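You operate a simulated robot arm through the tools that you are given. There is no shell and no other tool.

Carry out the task below with a simulated two-armed robot. There is one attempt and no reset: what you move stays moved.

TASK
Hang both green socks over the airer's aisle-side bar and push a peg on each.
Fine: the other socks stay on the wall-side bar.

It is judged by the outcome, as a careful person would: the job done as asked, and still so three seconds after it is handed in. It fails if anything else is knocked over, pushed out of place, dropped, spilled or broken.

THE ROBOT
Two 6-joint arms with fingered hands on one trunk that stands fixed in place. Base frame: the origin is at the foot of the trunk, x ahead of it, y to its left, z up. Units: mm, degrees, N and s.
The left shoulder is at [20, 157, 829], the right one opposite. With the tool pointing down near the work surface each hand reaches from about 340 to 840 mm from the base axis, measured 20 degrees to its own side. Payload 4.1 kg a hand.
Tool frame (each hand has its own): the origin (TCP) lies between the finger pads and is the grasp point; the fingertips stand 33 mm ahead of it; z points along the fingers, y is the line along which they close. Largest opening 112 mm; the body of the gripper starts 39 mm behind the TCP. The gripper is a hand of 4 fingers: y runs from the thumb to the fingers, the wrist lies at [-16, -118, -200] in the tool frame.
Orientation is that of the tool frame in the base frame, as a unit quaternion [x, y, z, w]. With the fingers straight down and the wrist toward the robot, the tool's x, y and z point along [0, 1, 0], [1, 0, 0] and [0, 0, -1] of the base frame.

THE INTERFACE
- The arms move only by the tool send_rows. It takes "left_series", "right_series" or both (then of equal length, played together; a hand with none holds still); each is a list of rows, each a list of 2 entries, a list of its own where there are three numbers: the turn, a rotation vector about the tool's x, y, z in degrees, then the shift along the tool's x, y, z in mm. In form: [[[rx, ry, rz], [tx, ty, tz]], ...]. A call has 1 to 20 rows; each row shifts and turns the commanded pose from where the row before left it, along the tool's axes as they then stand. A row lasts 0.2 s, in which the tool goes at most 50 mm and 8.6 degrees; a call with a longer step from one row to the next is refused whole. Where a pose cannot be reached the arm comes as near as it can. A force on the tool above 40 N (or 10 N above the force at the start of the call, whichever is more), or a blocked arm, ends the call early, and 0.2 s more pass. In this call time passes only in rows, and 0.2 s behind the last. The reply holds the time, the measured pose of the TCP, the force on the tool along the base axes, the opening and the grip force, in the units named above and with some noise, with the torque about the TCP (base axes, N m) and any sound that the robot's microphone picked up.
- Cameras (640 x 400 px; columns grow to the right, rows downward): "scene" is now at [48, -43.2, 1467.9]; the picture's right is [-0.50, -0.87, 0.00], its down [-0.43, 0.25, -0.87] and it looks along [0.75, -0.43, -0.50] (base axes); focal length 362 px, centre (320, 200). "left" rides on the left gripper at [-66, -89, -130] in its tool frame; the picture's right is [-0.79, -0.29, 0.54], its down [0.55, -0.71, 0.44] and it looks along [0.26, 0.64, 0.72] (tool axes); focal length 247 px, centre (320, 200). "right" rides on the right gripper at [66, -89, -130] in its tool frame; the picture's right is [-0.79, 0.29, -0.54], its down [-0.55, -0.71, 0.44] and it looks along [-0.26, 0.64, 0.72] (tool axes); focal length 247 px, centre (320, 200). There is no depth. A picture from a camera that has moved, and an enlarged one, comes with that camera's place and axes in the base frame and with its lens.
- grab_frame(camera): a new picture of that camera. It takes no simulated time.
- set_fingers(index, middle, ring, thumb_bend, thumb_turn, hand): sets how far each is bent, from 0 (flat) to 1 (curled in); at 0.3 the hand is open as for a grip, at 0.7 the pads meet at the TCP. One left out holds its place. A second passes; each finger stops where it meets its share of the squeeze, and holds until it gets a number again. It is the only way to open and close the hand. It gives what a move gives, with no picture; readings hold the bend of each and the force on the fingers (four entries, about 0 where the hand has none), thumb and palm. thumb_turn goes from beside the hand (0) to across from the fingers (1), as for a grip.
- aim_head(pan, tilt): turns the head with the scene camera to pan (to the left, within 86 degrees either way) and tilt (down, from -29 to 69), counted from straight ahead of the robot. It gives what a move gives.
- inspect(camera, box): a new picture of the part [left, top, right, bottom] of that camera's present view, enlarged. It takes no simulated time.
- finish_job(): hands the job in; it is judged then, once.

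Places have to be worked out from the pictures, the camera data and where the tool is seen. Open the grippers and draw the arms clear of the work before you hand the job in, unless the task says otherwise.

The tools are called after ">>>" as name(argument=value, ...) on one line, values as JSON. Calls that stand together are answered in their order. send_rows: Moves the arms, as the interface text tells. Its arguments: {"type":"object","properties":{"left_series":{"type":"array"},"right_series":{"type":"array"}},"required":[]} The other tools are called the same way: set_fingers (index, middle, ring, thumb_bend, thumb_turn, hand) moves the fingers one by one; aim_head (pan, tilt) turns the head that bears the scene camera; grab_frame (camera) takes a picture; inspect (camera, box) takes an enlarged picture of a part of a camera's view; finish_job () hands the job in.

At the start:

```text
clock: 0.0
left_eef_pos: [392.8, 3.3, 1212.4]
left_tool_rot: [0.833, 0.553, 0.0, 0.0]
left_contact_force: [-0.7, 0.1, -0.8]
left_ft_torque: [-0.03, -0.01, -0.03]
left_grip_width: 111.6
left_finger_force: 0.0
left_shape: jaw
left_bend: [0.3, 0.3, 0.3, 0.3, 0.98]
left_finger forces: [0.0, 0.0, 0.0, 0.0, 0.1, 0.1]
right_eef_pos: [306.8, -348.5, 1265.8]
right_tool_rot: [0.833, 0.554, 0.0, 0.0]
right_contact_force: [0.4, -0.4, 0.4]
right_ft_torque: [0.01, -0.02, 0.0]
right_grip_width: 111.3
right_finger_force: 0.1
right_shape: jaw
right_bend: [0.3, 0.3, 0.3, 0.3, 0.98]
right_finger forces: [0.1, 0.1, 0.1, 0.1, 0.0, 0.1]
head pan, tilt: [-29.9, 29.9]
```

scene: 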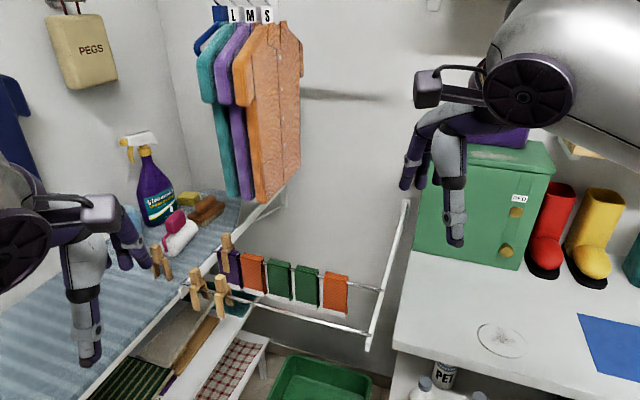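
right: 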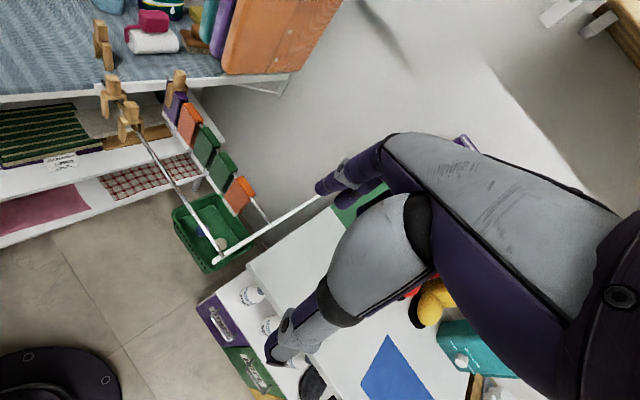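
left: 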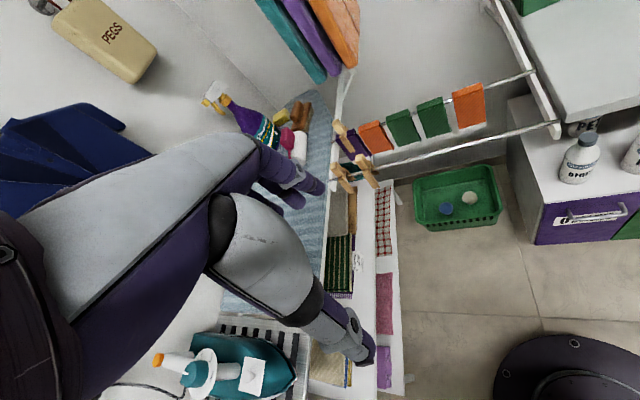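

I start by looking closely at the airer, the pegs and the socks from all cameras.

>>> inspect(camera="scene", box=[120, 200, 440, 400])

>>> inspect(camera="right", box=[80, 0, 340, 280])

>>> inspect(camera="left", box=[300, 40, 620, 240])

```text
2.00 times, centred on (280, 300) of scene
camera zoom: at [48.0, -43.2, 1467.9], right [-0.5, -0.87, 0.0], down [-0.43, 0.25, -0.87], along [0.75, -0.43, -0.5], focal length 724 px, centre (400, 0)
```

zoom: 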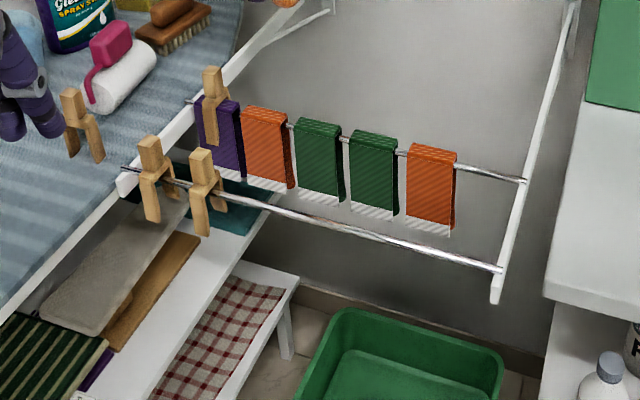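

```text
1.43 times, centred on (210, 140) of right
camera zoom: at [248.9, -252.7, 1396.6], right [-0.04, -0.84, 0.54], down [-0.87, -0.23, -0.44], along [0.49, -0.49, -0.72], focal length 353 px, centre (477, 286)
```

zoom: 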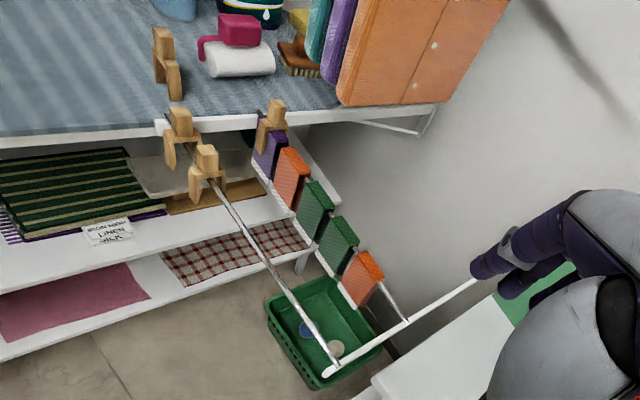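

```text
2.00 times, centred on (460, 140) of left
camera zoom: at [285.6, -24.0, 1343.0], right [-0.57, -0.62, -0.54], down [-0.44, 0.78, -0.44], along [0.69, -0.01, -0.72], focal length 494 px, centre (40, 320)
```

zoom: 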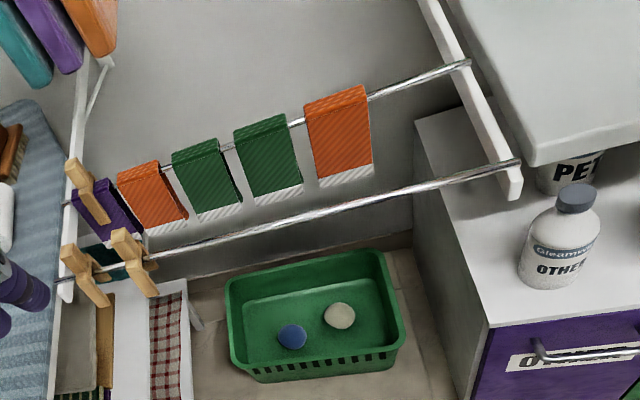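

From triangulation, the bars run along b=(0.752,0.659), level at z≈926. The aisle bar goes from about (390,-347) to (697,-78), and the wall bar lies about 117 mm further wallward along n=(0.659,-0.752). I turn the right hand so its y runs along n and bring it above and to the aisle side of the green socks for a closer look.

>>> send_rows(right_series=[[[0, 0, 6.5], [0, 0, 0]], [[0, 0, 6.5], [0, 0, 0]], [[0, 0, 6.5], [0, 0, 0]], [[0, 0, 6.5], [0, 0, 0]], [[0, 0, 0], [40, 10, 0]], [[0, 0, 0], [40, 10, 15]], [[0, 0, 0], [40, 10, 20]], [[0, 0, 0], [40, 10, 20]], [[0, 0, 0], [35, 10, 20]], [[0, 0, 0], [20, 10, 20]]])

```text
clock: 2.2
left_eef_pos: [391.9, 3.0, 1211.4]
left_tool_rot: [0.833, 0.553, 0.001, 0.0]
left_contact_force: [-0.3, -0.2, -0.5]
left_ft_torque: [0.01, -0.02, 0.03]
left_grip_width: 111.7
left_finger_force: 0.0
left_shape: jaw
left_bend: [0.3, 0.3, 0.3, 0.3, 0.98]
left_finger forces: [0.0, 0.0, 0.0, 0.1, 0.0, 0.0]
right_eef_pos: [507.1, -251.0, 1171.8]
right_tool_rot: [0.936, 0.352, 0.0, 0.0]
right_contact_force: [0.7, -0.8, -0.2]
right_ft_torque: [0.0, -0.01, 0.01]
right_grip_width: 111.8
right_finger_force: 0.2
right_shape: jaw
right_bend: [0.3, 0.3, 0.3, 0.3, 0.98]
right_finger forces: [0.1, 0.0, 0.1, 0.1, 0.1, 0.0]
head pan, tilt: [-29.9, 29.9]
```

The right hand is now at (507,-251,1172). I take pictures from the scene and right cameras.

>>> grab_frame(camera="right")

>>> grab_frame(camera="scene")

>>> grab_frame(camera="left")

```text
taken
camera right: at [497.2, -139.9, 1301.7], right [-0.41, -0.74, 0.54], down [-0.88, 0.17, -0.44], along [0.23, -0.65, -0.72], focal length 247 px, centre (320, 200)
```

right: 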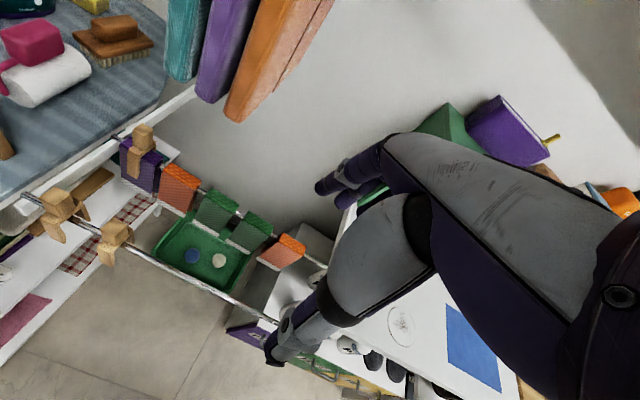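

```text
taken
```

scene: 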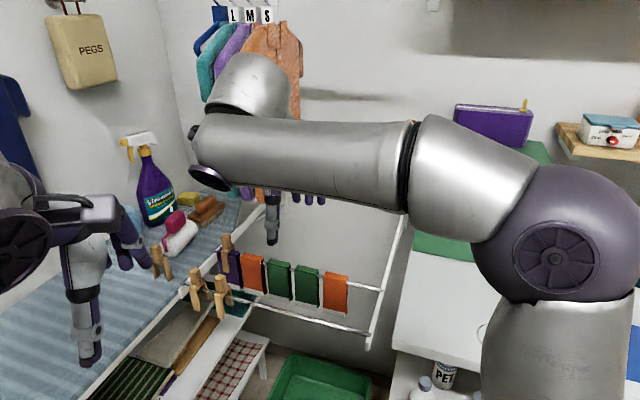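

```text
taken
camera left: at [285.2, -24.1, 1343.1], right [-0.57, -0.62, -0.54], down [-0.44, 0.78, -0.44], along [0.69, -0.01, -0.72], focal length 247 px, centre (320, 200)
```

left: 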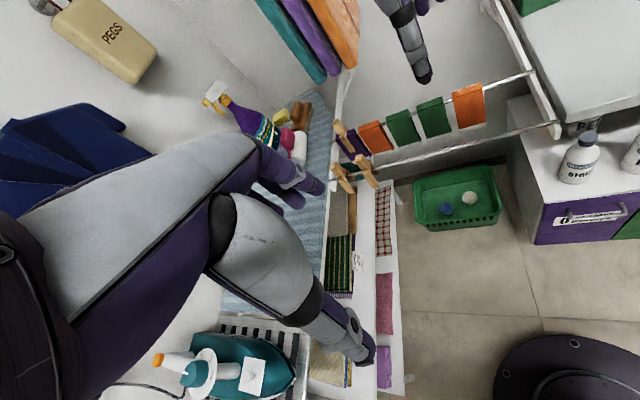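

The left wrist camera gives a clear outside view. I zoom in on the socks and pegs.

>>> inspect(camera="right", box=[100, 110, 340, 290])

>>> inspect(camera="left", box=[320, 40, 560, 200])

>>> inspect(camera="scene", box=[140, 220, 400, 360])

```text
2.22 times, centred on (220, 200) of right
camera zoom: at [497.2, -139.9, 1301.7], right [-0.41, -0.74, 0.54], down [-0.88, 0.17, -0.44], along [0.23, -0.65, -0.72], focal length 549 px, centre (542, 200)
```

zoom: 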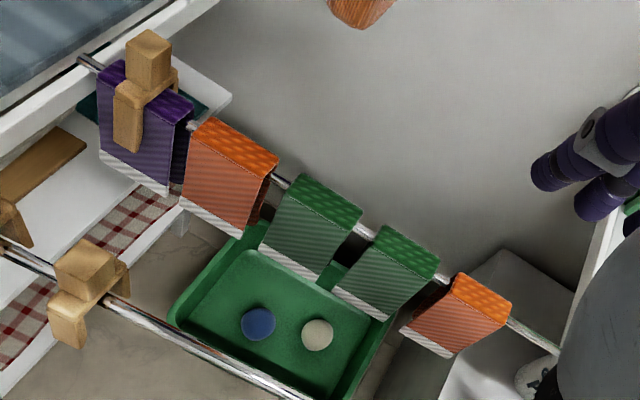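

```text
2.50 times, centred on (440, 120) of left
camera zoom: at [285.2, -24.1, 1343.1], right [-0.57, -0.62, -0.54], down [-0.44, 0.78, -0.44], along [0.69, -0.01, -0.72], focal length 617 px, centre (20, 400)
```

zoom: 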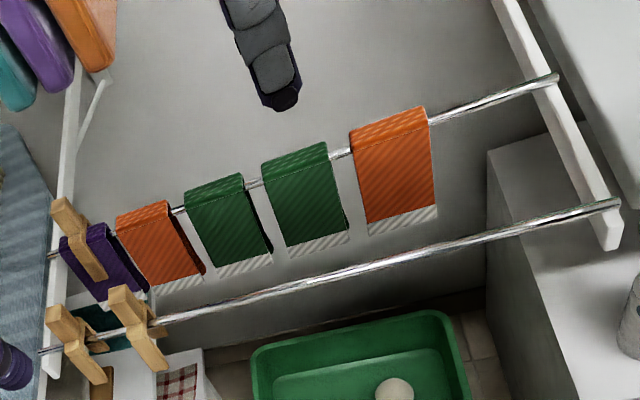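

```text
2.46 times, centred on (270, 290) of scene
camera zoom: at [47.6, -43.3, 1467.9], right [-0.5, -0.87, 0.0], down [-0.43, 0.25, -0.87], along [0.75, -0.43, -0.5], focal length 891 px, centre (443, -22)
```

zoom: 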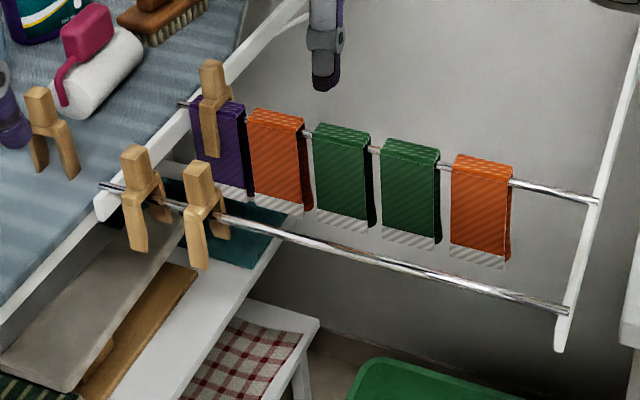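

Green socks: width about 52 mm along the bar, centred at b≈304 and b≈236, with gaps of about 16 mm to their neighbours; the tops are at z≈932 on the n≈638 line. The orange shirt's corner hangs at b≈335, n≥645, z≥1087, so I start with the sock further from it (b≈236). I move over it to z≈1030 and check.

>>> send_rows(right_series=[[[0, 0, 0], [5, 30, 0]], [[0, 0, 0], [5, 30, 0]], [[0, 0, 0], [5, 30, 0]], [[0, 0, 0], [5, 25, 30]], [[0, 0, 0], [0, 0, 40]], [[0, 0, 0], [0, 0, 40]], [[0, 0, 0], [0, 0, 30]]])

>>> grab_frame(camera="right")

>>> inspect(camera="left", box=[320, 0, 560, 200])

>>> grab_frame(camera="scene")

```text
clock: 3.8
left_eef_pos: [392.3, 1.4, 1212.9]
left_tool_rot: [0.833, 0.553, 0.001, 0.0]
left_contact_force: [-0.5, -0.8, 0.0]
left_ft_torque: [-0.01, -0.05, -0.03]
left_grip_width: 111.6
left_finger_force: 0.1
left_shape: jaw
left_bend: [0.3, 0.3, 0.3, 0.3, 0.98]
left_finger forces: [0.0, 0.0, 0.0, 0.0, 0.0, 0.0]
right_eef_pos: [598.0, -326.0, 1031.6]
right_tool_rot: [0.936, 0.352, 0.0, 0.0]
right_contact_force: [-0.1, 0.2, 0.0]
right_ft_torque: [0.03, 0.01, 0.02]
right_grip_width: 111.8
right_finger_force: 0.1
right_shape: jaw
right_bend: [0.3, 0.3, 0.3, 0.3, 0.98]
right_finger forces: [0.0, 0.0, 0.1, 0.1, 0.0, 0.0]
head pan, tilt: [-29.9, 29.9]
```

```text
taken
camera right: at [588.7, -214.7, 1161.6], right [-0.41, -0.74, 0.54], down [-0.88, 0.17, -0.44], along [0.23, -0.65, -0.72], focal length 247 px, centre (320, 200)
```

right: 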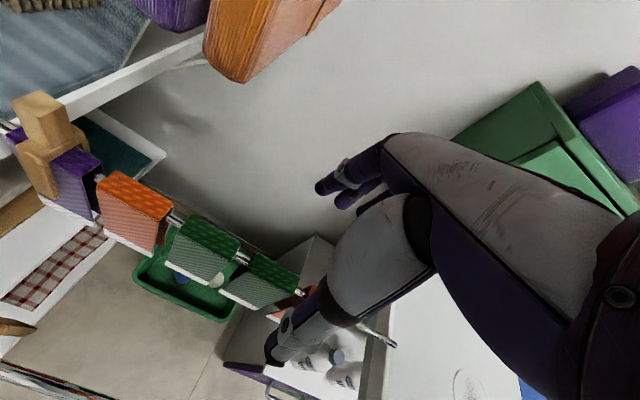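

```text
2.00 times, centred on (440, 100) of left
camera zoom: at [285.4, -24.0, 1343.1], right [-0.57, -0.62, -0.54], down [-0.44, 0.78, -0.44], along [0.69, -0.01, -0.72], focal length 494 px, centre (80, 400)
```

zoom: 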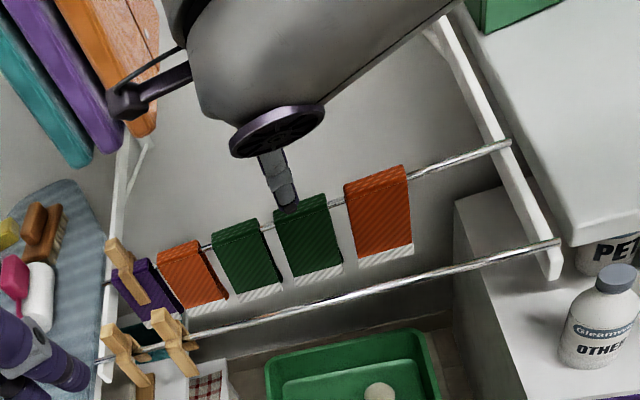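

```text
taken
```

scene: 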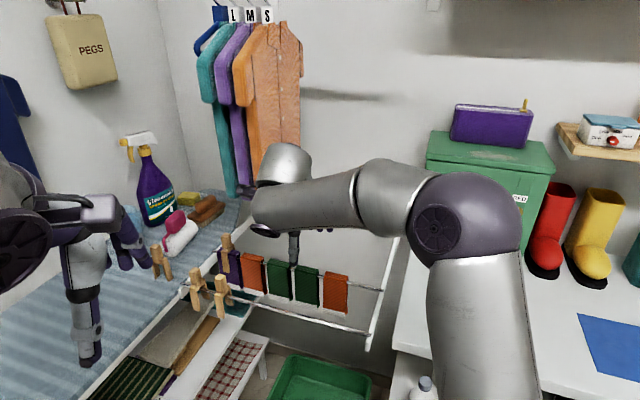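

The TCP is at b≈235, n≈639, z≈1032, right above the sock; refined, its top is at z≈942 and the bar is at n≈636. I lower straight down to z≈936 with the hand open astride the sock.

>>> send_rows(right_series=[[[0, 0, 0], [0, -1, 25]], [[0, 0, 0], [0, -1, 25]], [[0, 0, 0], [0, -1, 25]], [[0, 0, 0], [0, 0, 20]]])

>>> inspect(camera="right", box=[80, 120, 440, 400])

>>> inspect(camera="left", box=[320, 0, 560, 200])

>>> inspect(camera="scene", box=[140, 190, 420, 360])

```text
clock: 4.8
left_eef_pos: [391.5, 1.9, 1211.8]
left_tool_rot: [0.833, 0.553, 0.0, 0.0]
left_contact_force: [0.0, 0.7, -0.2]
left_ft_torque: [0.0, -0.01, 0.01]
left_grip_width: 111.5
left_finger_force: 0.1
left_shape: jaw
left_bend: [0.3, 0.3, 0.3, 0.3, 0.98]
left_finger forces: [0.0, 0.0, 0.0, 0.1, 0.0, 0.1]
right_eef_pos: [596.2, -324.2, 935.5]
right_tool_rot: [0.936, 0.352, 0.001, 0.0]
right_contact_force: [0.0, 1.2, 0.9]
right_ft_torque: [-0.01, 0.01, -0.01]
right_grip_width: 111.8
right_finger_force: 0.2
right_shape: jaw
right_bend: [0.3, 0.3, 0.3, 0.3, 0.98]
right_finger forces: [0.0, 0.0, 0.0, 0.0, 0.0, 0.0]
head pan, tilt: [-29.9, 29.9]
```

```text
1.43 times, centred on (260, 260) of right
camera zoom: at [586.7, -212.7, 1066.2], right [-0.41, -0.74, 0.54], down [-0.88, 0.17, -0.44], along [0.23, -0.65, -0.72], focal length 353 px, centre (406, 114)
```

zoom: 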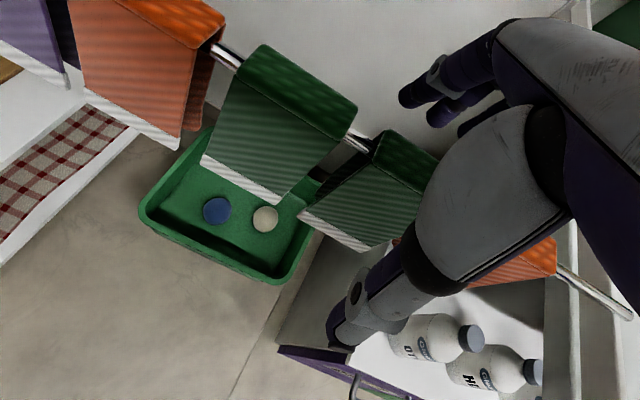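

```text
2.00 times, centred on (440, 100) of left
camera zoom: at [285.5, -24.0, 1343.1], right [-0.57, -0.62, -0.54], down [-0.44, 0.78, -0.44], along [0.69, -0.01, -0.72], focal length 494 px, centre (80, 400)
```

zoom: 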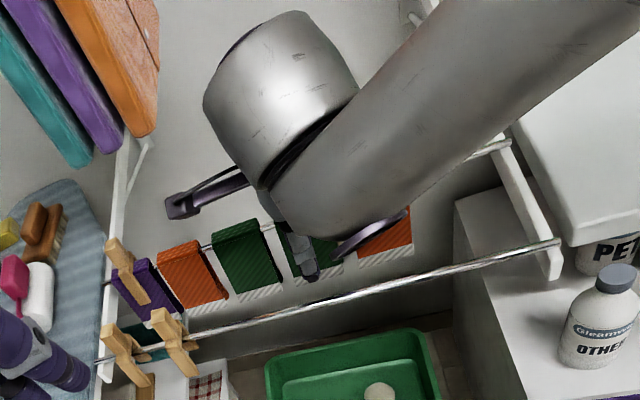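

```text
2.29 times, centred on (280, 275) of scene
camera zoom: at [47.9, -43.1, 1467.9], right [-0.5, -0.87, 0.0], down [-0.43, 0.25, -0.87], along [0.75, -0.43, -0.5], focal length 828 px, centre (411, 29)
```

zoom: 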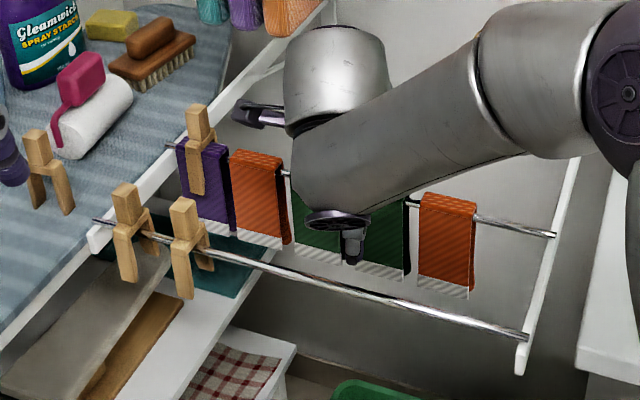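

The hand is astride the sock: its left edge is at b≈263 and the TCP at b≈235, so it is centred, with no contact. I close the fingers on it.

>>> set_fingers(hand="right", index=0.7, middle=0.7, ring=0.7, thumb_bend=0.7)

>>> inspect(camera="right", box=[80, 120, 440, 400])

>>> inspect(camera="left", box=[380, 80, 540, 200])

```text
clock: 5.8
left_eef_pos: [392.3, 1.3, 1211.6]
left_tool_rot: [0.833, 0.553, 0.0, 0.0]
left_contact_force: [-0.2, -0.4, -0.2]
left_ft_torque: [0.0, 0.01, 0.0]
left_grip_width: 111.9
left_finger_force: 0.0
left_shape: jaw
left_bend: [0.3, 0.3, 0.3, 0.3, 0.98]
left_finger forces: [0.1, 0.1, 0.0, 0.0, 0.0, 0.0]
right_eef_pos: [595.9, -325.6, 936.8]
right_tool_rot: [0.936, 0.352, 0.0, -0.001]
right_contact_force: [2.7, -4.4, -0.1]
right_ft_torque: [0.0, -0.03, 0.09]
right_grip_width: 18.2
right_finger_force: 9.0
right_shape: fingers
right_bend: [0.64, 0.66, 0.68, 0.65, 0.97]
right_finger forces: [4.3, 4.7, 2.2, 0.0, 6.4, 0.1]
head pan, tilt: [-29.9, 29.9]
```

```text
1.43 times, centred on (260, 260) of right
camera zoom: at [586.8, -213.0, 1066.2], right [-0.41, -0.74, 0.54], down [-0.88, 0.17, -0.44], along [0.23, -0.65, -0.72], focal length 353 px, centre (406, 114)
```

zoom: 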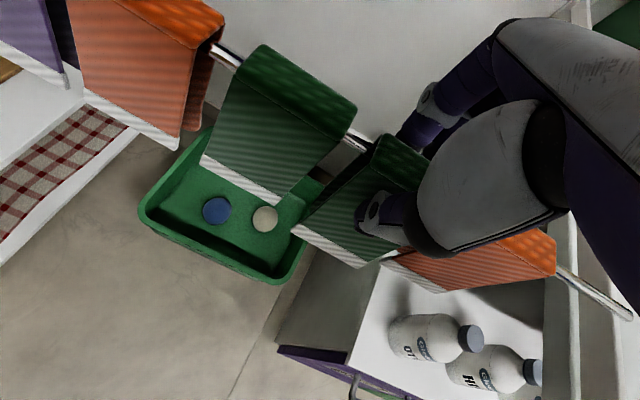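

```text
3.33 times, centred on (460, 140) of left
camera zoom: at [285.7, -24.2, 1343.0], right [-0.57, -0.62, -0.54], down [-0.44, 0.78, -0.44], along [0.69, -0.01, -0.72], focal length 823 px, centre (-147, 400)
```

zoom: 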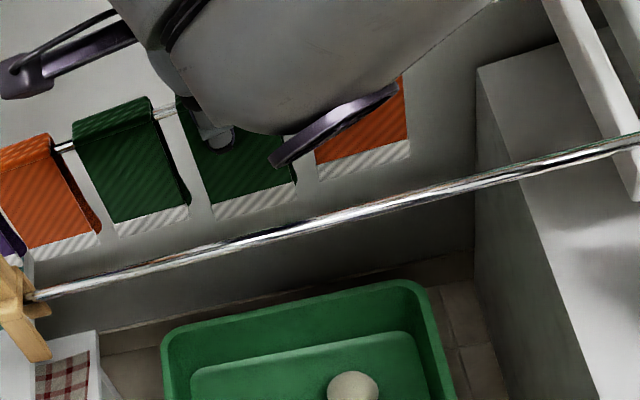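

The sock is gripped (width 18 mm, 9 N). I lift a little slowly and check.

>>> send_rows(right_series=[[[0, 0, 0], [0, 0, -6]], [[0, 0, 0], [0, 0, -8]], [[0, 0, 0], [0, 0, -8]], [[0, 0, 0], [0, 0, -8]]])

>>> inspect(camera="right", box=[80, 120, 440, 400])

>>> inspect(camera="left", box=[380, 80, 540, 200])

```text
clock: 6.8
left_eef_pos: [391.7, 2.4, 1211.3]
left_tool_rot: [0.833, 0.553, 0.0, 0.0]
left_contact_force: [-0.5, -0.2, 0.4]
left_ft_torque: [-0.02, 0.01, 0.03]
left_grip_width: 111.7
left_finger_force: 0.0
left_shape: jaw
left_bend: [0.3, 0.3, 0.3, 0.3, 0.98]
left_finger forces: [0.0, 0.0, 0.0, 0.0, 0.0, 0.0]
right_eef_pos: [596.0, -322.5, 966.0]
right_tool_rot: [0.936, 0.352, 0.0, 0.0]
right_contact_force: [5.2, -5.6, -2.8]
right_ft_torque: [-0.21, -0.18, 0.1]
right_grip_width: 18.1
right_finger_force: 9.4
right_shape: fingers
right_bend: [0.64, 0.66, 0.69, 0.65, 0.97]
right_finger forces: [5.3, 5.8, 3.3, 0.0, 4.8, 0.0]
head pan, tilt: [-29.9, 29.9]
```

```text
1.43 times, centred on (260, 260) of right
camera zoom: at [586.7, -211.9, 1096.5], right [-0.41, -0.74, 0.54], down [-0.88, 0.17, -0.44], along [0.23, -0.65, -0.72], focal length 353 px, centre (406, 114)
```

zoom: 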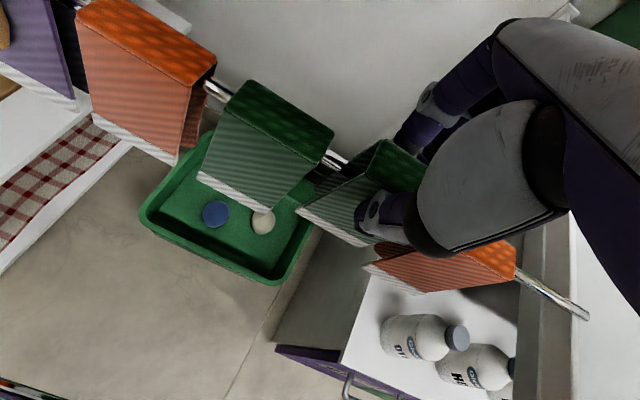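

```text
3.33 times, centred on (460, 140) of left
camera zoom: at [285.8, -24.3, 1343.0], right [-0.57, -0.62, -0.54], down [-0.44, 0.78, -0.44], along [0.69, -0.01, -0.72], focal length 823 px, centre (-147, 400)
```

zoom: 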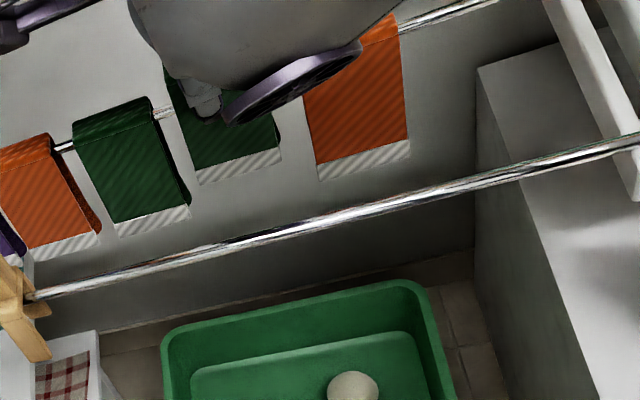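

The sock is coming up cleanly; the side force suggests it is about 2 mm too far aisleward relative to the bar. I ease 2 mm wallward and lift on until the legs clear the bar.

>>> send_rows(right_series=[[[0, 0, 0], [0, 2, -4]], [[0, 0, 0], [0, 0, -14]], [[0, 0, 0], [0, 0, -14]], [[0, 0, 0], [0, 0, -14]], [[0, 0, 0], [0, 0, -14]], [[0, 0, 0], [0, 0, -14]], [[0, 0, 0], [0, 0, -14]], [[0, 0, 0], [0, 0, -14]]])

>>> inspect(camera="right", box=[80, 120, 440, 400])

>>> inspect(camera="left", box=[320, 0, 560, 200])

>>> inspect(camera="scene", box=[140, 150, 420, 350])

```text
clock: 8.6
left_eef_pos: [393.0, 2.4, 1211.5]
left_tool_rot: [0.833, 0.553, 0.0, 0.0]
left_contact_force: [-0.1, 0.4, 0.1]
left_ft_torque: [-0.03, 0.02, -0.02]
left_grip_width: 111.7
left_finger_force: 0.0
left_shape: jaw
left_bend: [0.3, 0.3, 0.3, 0.3, 0.98]
left_finger forces: [0.0, 0.0, 0.0, 0.0, 0.0, 0.0]
right_eef_pos: [597.7, -323.9, 1069.6]
right_tool_rot: [0.936, 0.353, -0.001, 0.0]
right_contact_force: [0.7, -0.6, -0.3]
right_ft_torque: [0.0, 0.0, 0.01]
right_grip_width: 18.2
right_finger_force: 7.9
right_shape: fingers
right_bend: [0.65, 0.67, 0.7, 0.65, 0.97]
right_finger forces: [3.7, 3.4, 2.6, 0.1, 6.6, 0.0]
head pan, tilt: [-29.9, 29.9]
```

```text
1.43 times, centred on (260, 260) of right
camera zoom: at [587.9, -213.9, 1198.6], right [-0.41, -0.74, 0.54], down [-0.88, 0.17, -0.44], along [0.23, -0.65, -0.72], focal length 353 px, centre (406, 114)
```

zoom: 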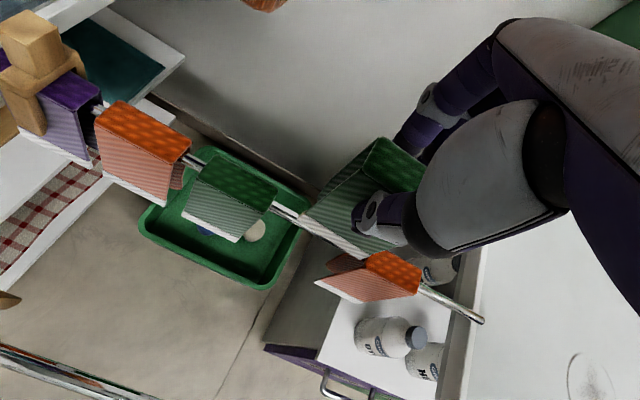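

```text
2.00 times, centred on (440, 100) of left
camera zoom: at [285.6, -24.1, 1343.0], right [-0.57, -0.62, -0.54], down [-0.44, 0.78, -0.44], along [0.69, -0.01, -0.72], focal length 494 px, centre (80, 400)
```

zoom: 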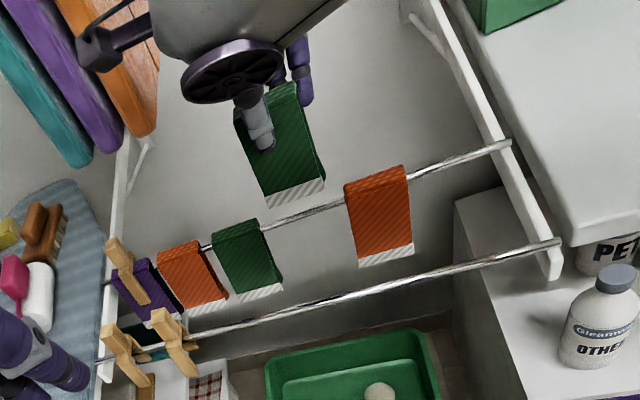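

```text
2.00 times, centred on (280, 250) of scene
camera zoom: at [48.1, -43.3, 1467.9], right [-0.5, -0.87, 0.0], down [-0.43, 0.25, -0.87], along [0.75, -0.43, -0.5], focal length 724 px, centre (400, 100)
```

zoom: 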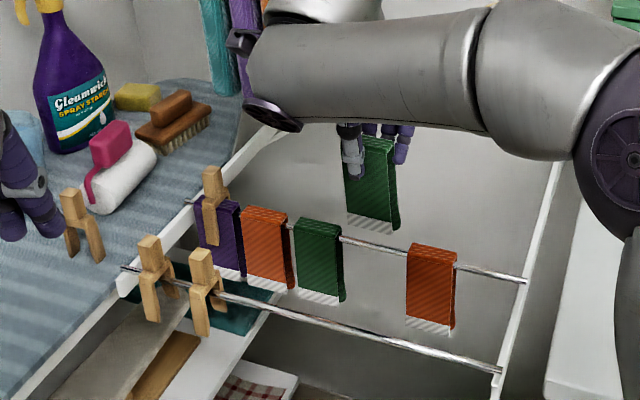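

The sock is free, with only its weight on the hand. Re-measured, the bar spacing is about 120 mm. I carry it at the same height to above the aisle bar at b≈160, then compare how the aisle bar lines up in the wrist view with how the wall bar did.

>>> send_rows(right_series=[[[0, 0, 0], [-10, -20, 0]], [[0, 0, 0], [-16, -25, 0]], [[0, 0, 0], [-18, -25, 0]], [[0, 0, 0], [-16, -25, 0]], [[0, 0, 0], [-16, -25, 0]]])

>>> inspect(camera="right", box=[80, 120, 440, 400])

>>> inspect(camera="left", box=[320, 0, 560, 200])

>>> inspect(camera="scene", box=[140, 150, 420, 350])

```text
clock: 9.8
left_eef_pos: [393.0, 2.1, 1211.6]
left_tool_rot: [0.833, 0.553, 0.0, 0.0]
left_contact_force: [0.3, 0.9, 0.6]
left_ft_torque: [-0.03, 0.05, 0.0]
left_grip_width: 111.8
left_finger_force: 0.1
left_shape: jaw
left_bend: [0.3, 0.3, 0.3, 0.3, 0.98]
left_finger forces: [0.0, 0.0, 0.0, 0.0, 0.1, 0.0]
right_eef_pos: [460.7, -283.5, 1067.7]
right_tool_rot: [0.936, 0.352, -0.001, 0.0]
right_contact_force: [-0.8, 0.2, -0.2]
right_ft_torque: [0.01, 0.05, 0.03]
right_grip_width: 18.3
right_finger_force: 7.8
right_shape: fingers
right_bend: [0.65, 0.67, 0.7, 0.65, 0.97]
right_finger forces: [3.7, 3.5, 2.5, 0.1, 6.7, 0.0]
head pan, tilt: [-29.9, 29.9]
```

```text
1.43 times, centred on (260, 260) of right
camera zoom: at [451.8, -173.6, 1198.1], right [-0.41, -0.74, 0.54], down [-0.88, 0.17, -0.44], along [0.23, -0.65, -0.72], focal length 353 px, centre (406, 114)
```

zoom: 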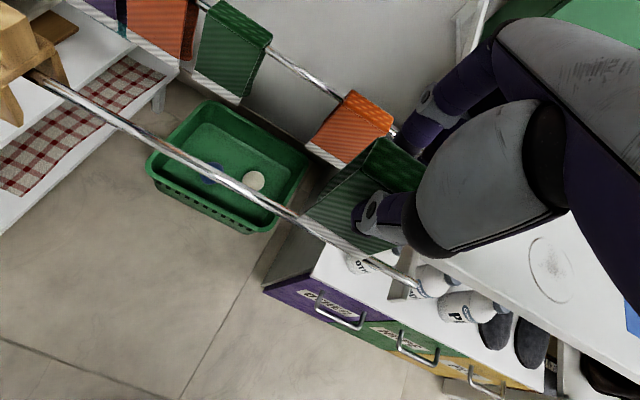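

```text
2.00 times, centred on (440, 100) of left
camera zoom: at [285.9, -24.0, 1343.0], right [-0.57, -0.62, -0.54], down [-0.44, 0.78, -0.44], along [0.69, -0.01, -0.72], focal length 494 px, centre (80, 400)
```

zoom: 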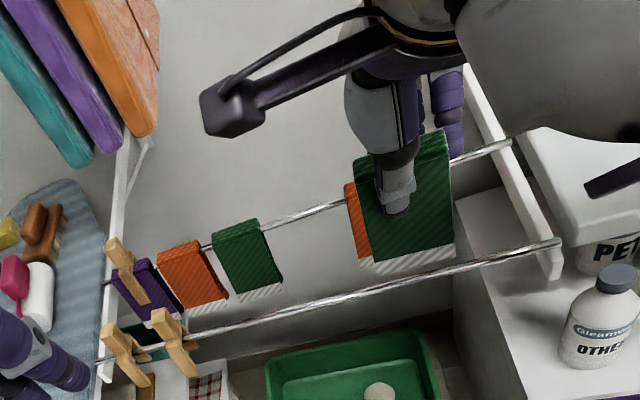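

```text
2.00 times, centred on (280, 250) of scene
camera zoom: at [48.4, -43.2, 1467.9], right [-0.5, -0.87, 0.0], down [-0.43, 0.25, -0.87], along [0.75, -0.43, -0.5], focal length 724 px, centre (400, 100)
```

zoom: 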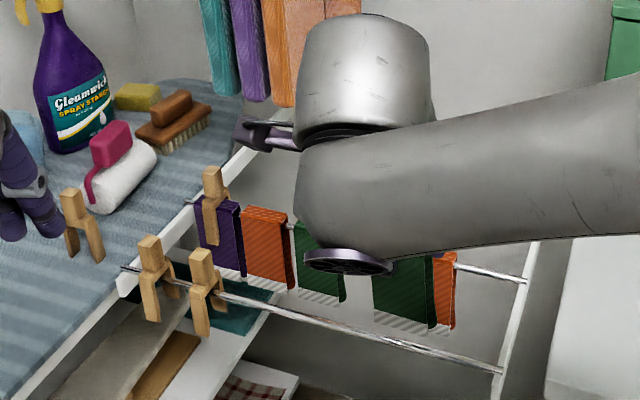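

The aisle bar now lies on the same image line as the wall bar did (within about 1 px), so the sock's slot is over the bar. I lower partway and check.

>>> send_rows(right_series=[[[0, 0, 0], [0, 0, 10]], [[0, 0, 0], [0, 0, 12]], [[0, 0, 0], [0, 0, 12]], [[0, 0, 0], [0, 0, 10]], [[0, 0, 0], [0, 0, 10]]])

>>> inspect(camera="right", box=[80, 120, 440, 400])

>>> inspect(camera="left", box=[320, 0, 560, 200])

```text
clock: 11.0
left_eef_pos: [392.4, 2.5, 1211.4]
left_tool_rot: [0.833, 0.553, 0.0, 0.0]
left_contact_force: [-0.6, 0.1, 0.3]
left_ft_torque: [-0.02, 0.02, -0.03]
left_grip_width: 111.8
left_finger_force: 0.1
left_shape: jaw
left_bend: [0.3, 0.3, 0.3, 0.3, 0.98]
left_finger forces: [0.0, 0.0, 0.0, 0.1, 0.0, 0.0]
right_eef_pos: [461.7, -284.0, 1014.6]
right_tool_rot: [0.936, 0.352, 0.0, 0.001]
right_contact_force: [0.3, -0.4, -0.2]
right_ft_torque: [-0.05, -0.02, -0.01]
right_grip_width: 18.0
right_finger_force: 8.1
right_shape: fingers
right_bend: [0.65, 0.67, 0.7, 0.65, 0.97]
right_finger forces: [3.8, 3.8, 2.4, 0.1, 6.8, 0.0]
head pan, tilt: [-29.9, 29.9]
```

```text
1.43 times, centred on (260, 260) of right
camera zoom: at [451.3, -173.3, 1144.7], right [-0.41, -0.74, 0.54], down [-0.88, 0.17, -0.44], along [0.23, -0.65, -0.72], focal length 353 px, centre (406, 114)
```

zoom: 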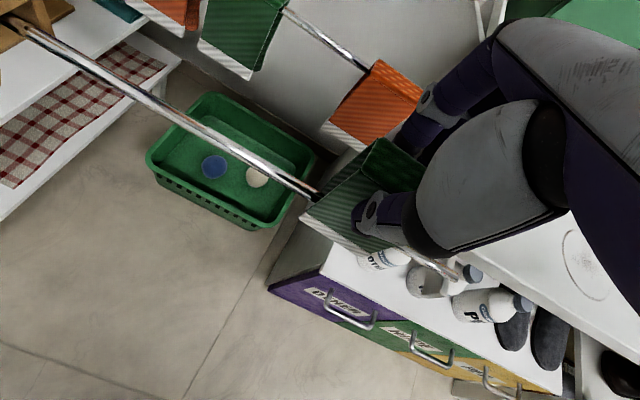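

```text
2.00 times, centred on (440, 100) of left
camera zoom: at [285.5, -24.1, 1343.0], right [-0.57, -0.62, -0.54], down [-0.44, 0.78, -0.44], along [0.69, -0.01, -0.72], focal length 494 px, centre (80, 400)
```

zoom: 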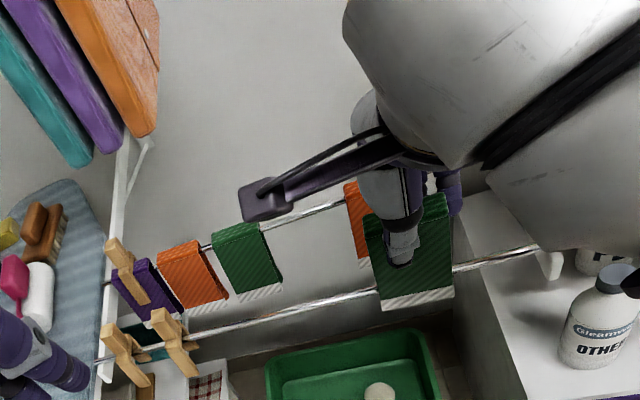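

The forces are nil and the front leg is in front of the bar. I zoom in to verify the back leg is behind it.

>>> inspect(camera="right", box=[240, 200, 360, 320])

>>> inspect(camera="scene", box=[260, 220, 400, 340])

```text
3.33 times, centred on (300, 260) of right
camera zoom: at [451.3, -173.3, 1144.7], right [-0.41, -0.74, 0.54], down [-0.88, 0.17, -0.44], along [0.23, -0.65, -0.72], focal length 823 px, centre (387, 0)
```

zoom: 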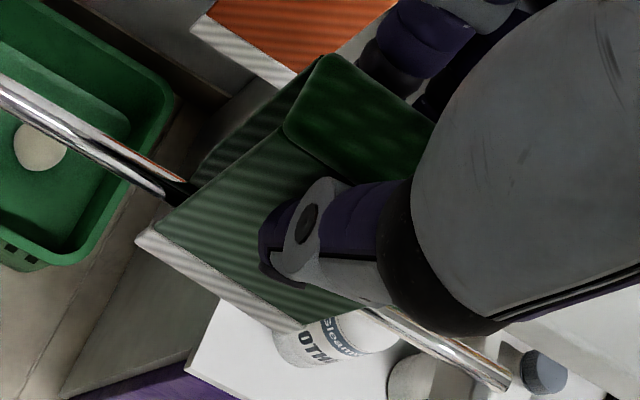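

```text
3.33 times, centred on (330, 280) of scene
camera zoom: at [48.0, -43.2, 1467.9], right [-0.5, -0.87, 0.0], down [-0.43, 0.25, -0.87], along [0.75, -0.43, -0.5], focal length 1207 px, centre (287, -67)
```

zoom: 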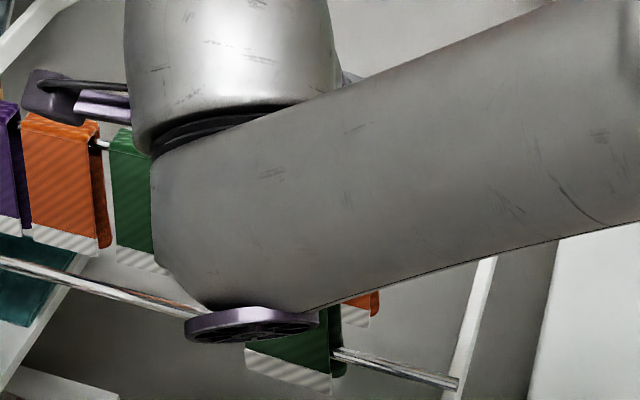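

The bar enters between the two legs. I lower the rest, about 76 mm, to the height at which it was gripped.

>>> send_rows(right_series=[[[0, 0, 0], [0, 0, 14]], [[0, 0, 0], [0, 0, 16]], [[0, 0, 0], [0, 0, 16]], [[0, 0, 0], [0, 0, 14]], [[0, 0, 0], [0, 0, 10]], [[0, 0, 0], [0, 0, 6]]])

>>> inspect(camera="right", box=[80, 120, 440, 400])

>>> inspect(camera="left", box=[380, 40, 580, 200])

```text
clock: 12.4
left_eef_pos: [390.8, 2.7, 1211.1]
left_tool_rot: [0.833, 0.553, 0.0, 0.0]
left_contact_force: [0.0, 1.0, 0.3]
left_ft_torque: [-0.03, 0.0, -0.01]
left_grip_width: 111.7
left_finger_force: 0.1
left_shape: jaw
left_bend: [0.3, 0.3, 0.3, 0.3, 0.98]
left_finger forces: [0.1, 0.1, 0.0, 0.0, 0.0, 0.0]
right_eef_pos: [461.2, -284.9, 938.1]
right_tool_rot: [0.936, 0.351, 0.0, 0.0]
right_contact_force: [2.9, -2.9, 1.5]
right_ft_torque: [-0.06, 0.0, 0.13]
right_grip_width: 18.1
right_finger_force: 8.6
right_shape: fingers
right_bend: [0.65, 0.66, 0.69, 0.65, 0.97]
right_finger forces: [3.9, 5.2, 1.8, 0.0, 6.5, 0.1]
head pan, tilt: [-29.9, 29.9]
```

```text
1.43 times, centred on (260, 260) of right
camera zoom: at [451.7, -173.6, 1068.2], right [-0.41, -0.74, 0.54], down [-0.88, 0.17, -0.44], along [0.23, -0.65, -0.72], focal length 353 px, centre (406, 114)
```

zoom: 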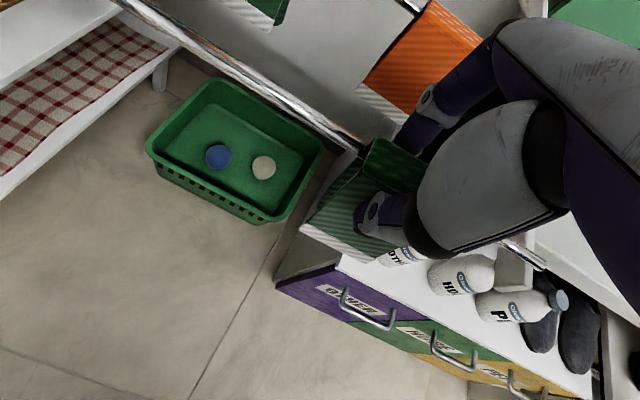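

```text
2.50 times, centred on (480, 120) of left
camera zoom: at [285.6, -24.1, 1343.0], right [-0.57, -0.62, -0.54], down [-0.44, 0.78, -0.44], along [0.69, -0.01, -0.72], focal length 617 px, centre (-80, 400)
```

zoom: 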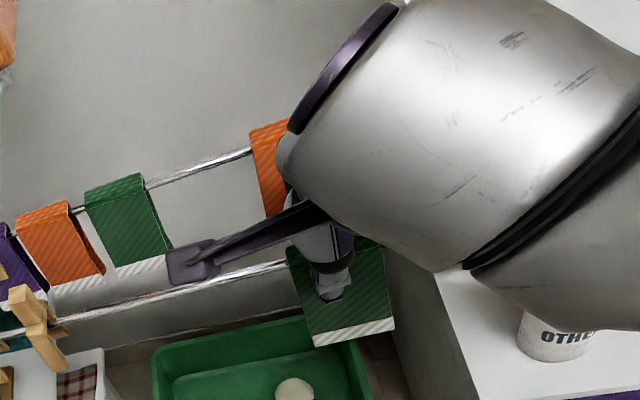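

Light contact is starting (1.5 N up), so the sock is practically seated. I lower 2 mm more and open the hand.

>>> send_rows(right_series=[[[0, 0, 0], [0, 0.5, 2]]])

>>> set_fingers(hand="right", index=0.3, middle=0.3, ring=0.3, thumb_bend=0.3)

>>> inspect(camera="right", box=[80, 120, 440, 400])

>>> inspect(camera="left", box=[380, 40, 580, 200])

```text
clock: 12.8
left_eef_pos: [392.1, 2.6, 1212.0]
left_tool_rot: [0.833, 0.554, 0.0, 0.0]
left_contact_force: [-0.2, 0.3, -0.5]
left_ft_torque: [-0.03, 0.0, 0.0]
left_grip_width: 111.8
left_finger_force: 0.1
left_shape: jaw
left_bend: [0.3, 0.3, 0.3, 0.3, 0.98]
left_finger forces: [0.1, 0.0, 0.0, 0.1, 0.1, 0.0]
right_eef_pos: [462.1, -284.5, 937.0]
right_tool_rot: [0.936, 0.352, 0.0, 0.001]
right_contact_force: [3.5, -2.4, 4.3]
right_ft_torque: [0.02, -0.04, 0.1]
right_grip_width: 17.5
right_finger_force: 8.3
right_shape: fingers
right_bend: [0.65, 0.66, 0.69, 0.65, 0.97]
right_finger forces: [4.2, 5.1, 1.6, 0.0, 6.9, 0.0]
head pan, tilt: [-29.9, 29.9]
```

```text
clock: 13.8
left_eef_pos: [392.6, 1.9, 1211.5]
left_tool_rot: [0.833, 0.554, 0.0, -0.001]
left_contact_force: [0.4, -1.2, -0.8]
left_ft_torque: [-0.02, 0.03, -0.02]
left_grip_width: 111.4
left_finger_force: 0.1
left_shape: jaw
left_bend: [0.3, 0.3, 0.3, 0.3, 0.98]
left_finger forces: [0.1, 0.0, 0.0, 0.0, 0.0, 0.0]
right_eef_pos: [461.0, -284.3, 936.6]
right_tool_rot: [0.936, 0.352, 0.001, 0.0]
right_contact_force: [0.0, -0.1, 0.5]
right_ft_torque: [-0.02, -0.03, 0.05]
right_grip_width: 112.7
right_finger_force: 0.0
right_shape: fingers
right_bend: [0.3, 0.3, 0.3, 0.3, 0.97]
right_finger forces: [0.1, 0.1, 0.0, 0.0, 0.0, 0.1]
head pan, tilt: [-29.9, 29.9]
```

```text
1.43 times, centred on (260, 260) of right
camera zoom: at [451.8, -173.8, 1066.4], right [-0.41, -0.74, 0.54], down [-0.88, 0.17, -0.44], along [0.23, -0.65, -0.72], focal length 353 px, centre (406, 114)
```

zoom: 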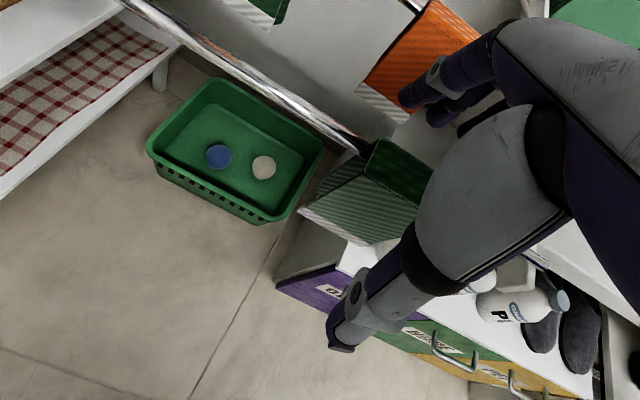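

```text
2.50 times, centred on (480, 120) of left
camera zoom: at [285.6, -24.0, 1343.1], right [-0.57, -0.62, -0.54], down [-0.44, 0.78, -0.44], along [0.69, -0.01, -0.72], focal length 617 px, centre (-80, 400)
```

zoom: 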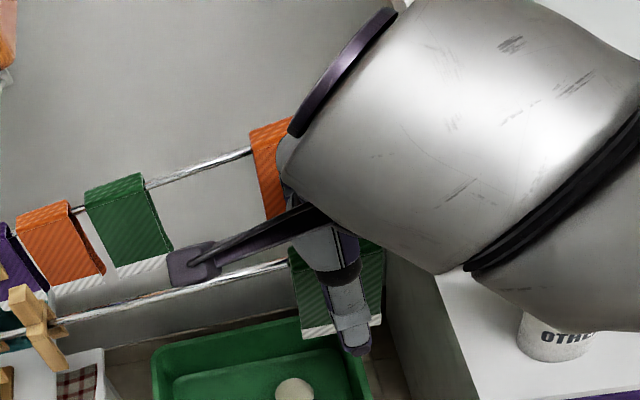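

Released; the sock hangs on the aisle bar. I raise the hand and look.

>>> send_rows(right_series=[[[0, 0, 0], [0, 0, -15]], [[0, 0, 0], [0, 0, -30]], [[0, 0, 0], [0, 0, -35]], [[0, 0, 0], [0, 0, -35]], [[0, 0, 0], [30, 25, -5]], [[0, 0, 0], [40, 25, 0]], [[0, 0, 0], [30, 25, 0]], [[0, 0, 0], [2, 25, 0]], [[0, 0, 0], [0, 21, 0]]])

>>> grab_frame(camera="right")

>>> inspect(camera="left", box=[320, 0, 560, 200])

>>> inspect(camera="scene", box=[140, 190, 420, 360])

```text
clock: 15.8
left_eef_pos: [392.7, 2.8, 1212.5]
left_tool_rot: [0.833, 0.553, 0.0, 0.0]
left_contact_force: [-0.4, -0.7, 0.3]
left_ft_torque: [-0.05, -0.02, 0.01]
left_grip_width: 111.7
left_finger_force: 0.0
left_shape: jaw
left_bend: [0.3, 0.3, 0.3, 0.3, 0.98]
left_finger forces: [0.0, 0.1, 0.0, 0.0, 0.1, 0.0]
right_eef_pos: [618.3, -309.1, 1056.9]
right_tool_rot: [0.936, 0.351, -0.001, 0.0]
right_contact_force: [-0.6, -0.7, 1.0]
right_ft_torque: [-0.01, -0.01, -0.01]
right_grip_width: 112.6
right_finger_force: 0.1
right_shape: fingers
right_bend: [0.3, 0.3, 0.3, 0.3, 0.97]
right_finger forces: [0.0, 0.0, 0.0, 0.1, 0.0, 0.1]
head pan, tilt: [-29.9, 29.9]
```

```text
taken
camera right: at [608.5, -197.8, 1186.6], right [-0.41, -0.74, 0.54], down [-0.88, 0.17, -0.43], along [0.23, -0.65, -0.72], focal length 247 px, centre (320, 200)
```

right: 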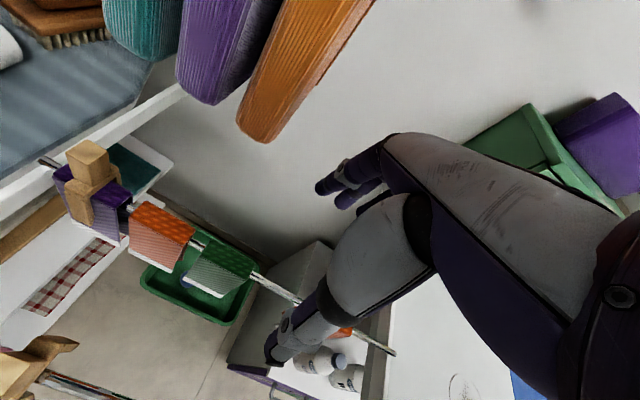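

```text
2.00 times, centred on (440, 100) of left
camera zoom: at [285.4, -23.9, 1343.1], right [-0.57, -0.62, -0.54], down [-0.44, 0.78, -0.44], along [0.69, -0.01, -0.72], focal length 494 px, centre (80, 400)
```

zoom: 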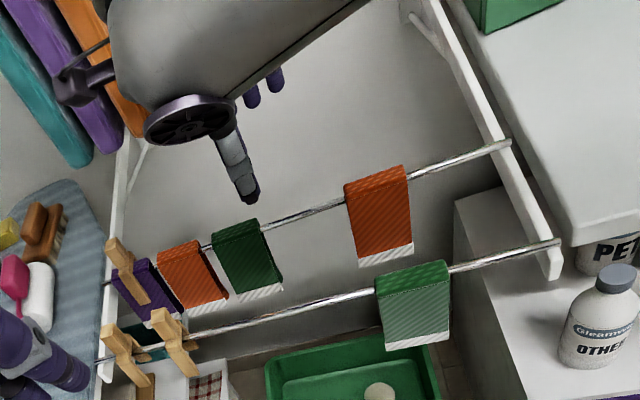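

```text
2.29 times, centred on (280, 275) of scene
camera zoom: at [47.8, -43.0, 1467.9], right [-0.5, -0.87, 0.0], down [-0.43, 0.25, -0.87], along [0.75, -0.43, -0.5], focal length 828 px, centre (411, 29)
```

zoom: 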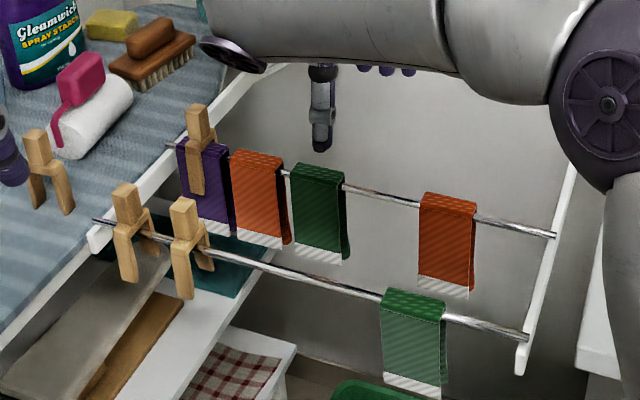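

The first sock hangs neatly on the aisle bar. Now the second one (top centre b≈304, n≈638): I descend at b≈261, clear of the shirts, then slide along +b to straddle it.

>>> send_rows(right_series=[[[0, 0, 0], [0, -1, 30]], [[0, 0, 0], [0, -1, 30]], [[0, 0, 0], [0, 0, 30]], [[0, 0, 0], [0, 0, 20]], [[0, 0, 0], [10, 0, 10]], [[0, 0, 0], [15, 0, 0]], [[0, 0, 0], [16, 0, 0]]])

>>> grab_frame(camera="right")

>>> inspect(camera="left", box=[320, 0, 560, 200])

>>> inspect(camera="scene", box=[140, 150, 420, 350])

```text
clock: 17.4
left_eef_pos: [391.6, 3.5, 1211.9]
left_tool_rot: [0.833, 0.553, 0.0, -0.001]
left_contact_force: [-0.5, -0.3, 0.1]
left_ft_torque: [0.05, -0.01, 0.04]
left_grip_width: 111.5
left_finger_force: 0.0
left_shape: jaw
left_bend: [0.3, 0.3, 0.3, 0.3, 0.98]
left_finger forces: [0.1, 0.0, 0.0, 0.1, 0.0, 0.1]
right_eef_pos: [646.8, -281.2, 937.0]
right_tool_rot: [0.936, 0.351, 0.0, 0.0]
right_contact_force: [-0.3, 0.0, -0.4]
right_ft_torque: [0.0, -0.02, 0.03]
right_grip_width: 112.7
right_finger_force: 0.1
right_shape: fingers
right_bend: [0.3, 0.3, 0.3, 0.3, 0.97]
right_finger forces: [0.0, 0.0, 0.1, 0.0, 0.1, 0.0]
head pan, tilt: [-29.9, 29.9]
```

```text
taken
camera right: at [637.3, -169.4, 1067.1], right [-0.41, -0.74, 0.54], down [-0.88, 0.17, -0.44], along [0.23, -0.65, -0.72], focal length 247 px, centre (320, 200)
```

right: 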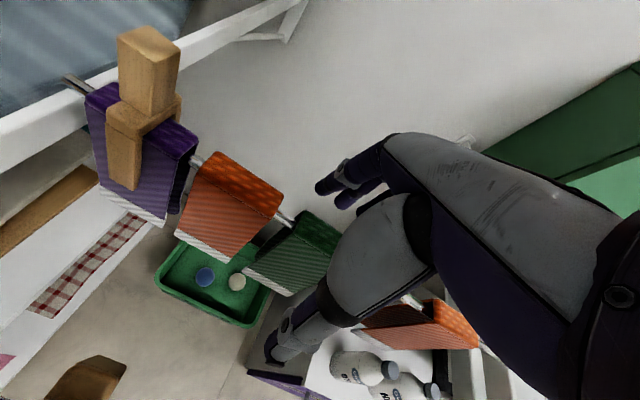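

```text
2.00 times, centred on (440, 100) of left
camera zoom: at [285.4, -24.2, 1343.1], right [-0.57, -0.62, -0.54], down [-0.44, 0.78, -0.44], along [0.69, -0.01, -0.72], focal length 494 px, centre (80, 400)
```

zoom: 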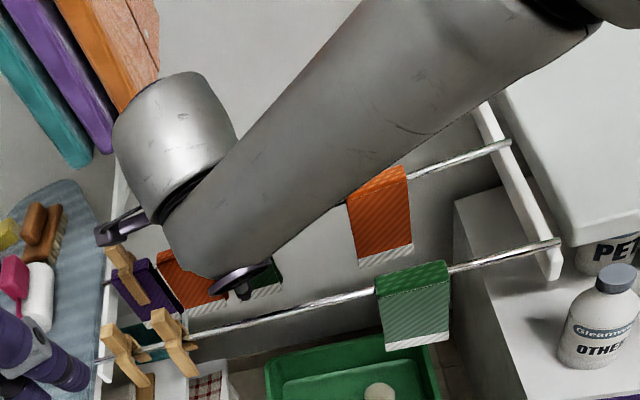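

```text
2.00 times, centred on (280, 250) of scene
camera zoom: at [47.8, -43.4, 1467.9], right [-0.5, -0.87, 0.0], down [-0.43, 0.25, -0.87], along [0.75, -0.43, -0.5], focal length 724 px, centre (400, 100)
```

zoom: 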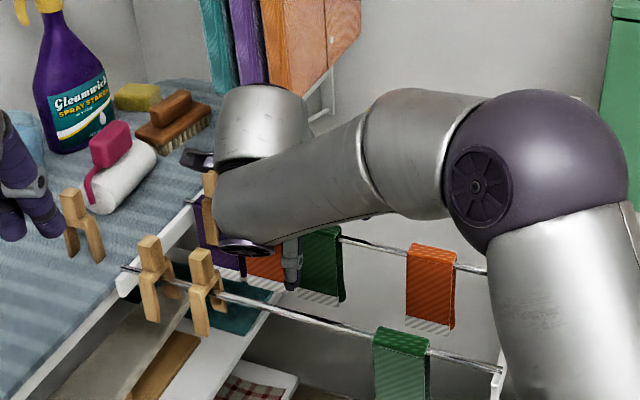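

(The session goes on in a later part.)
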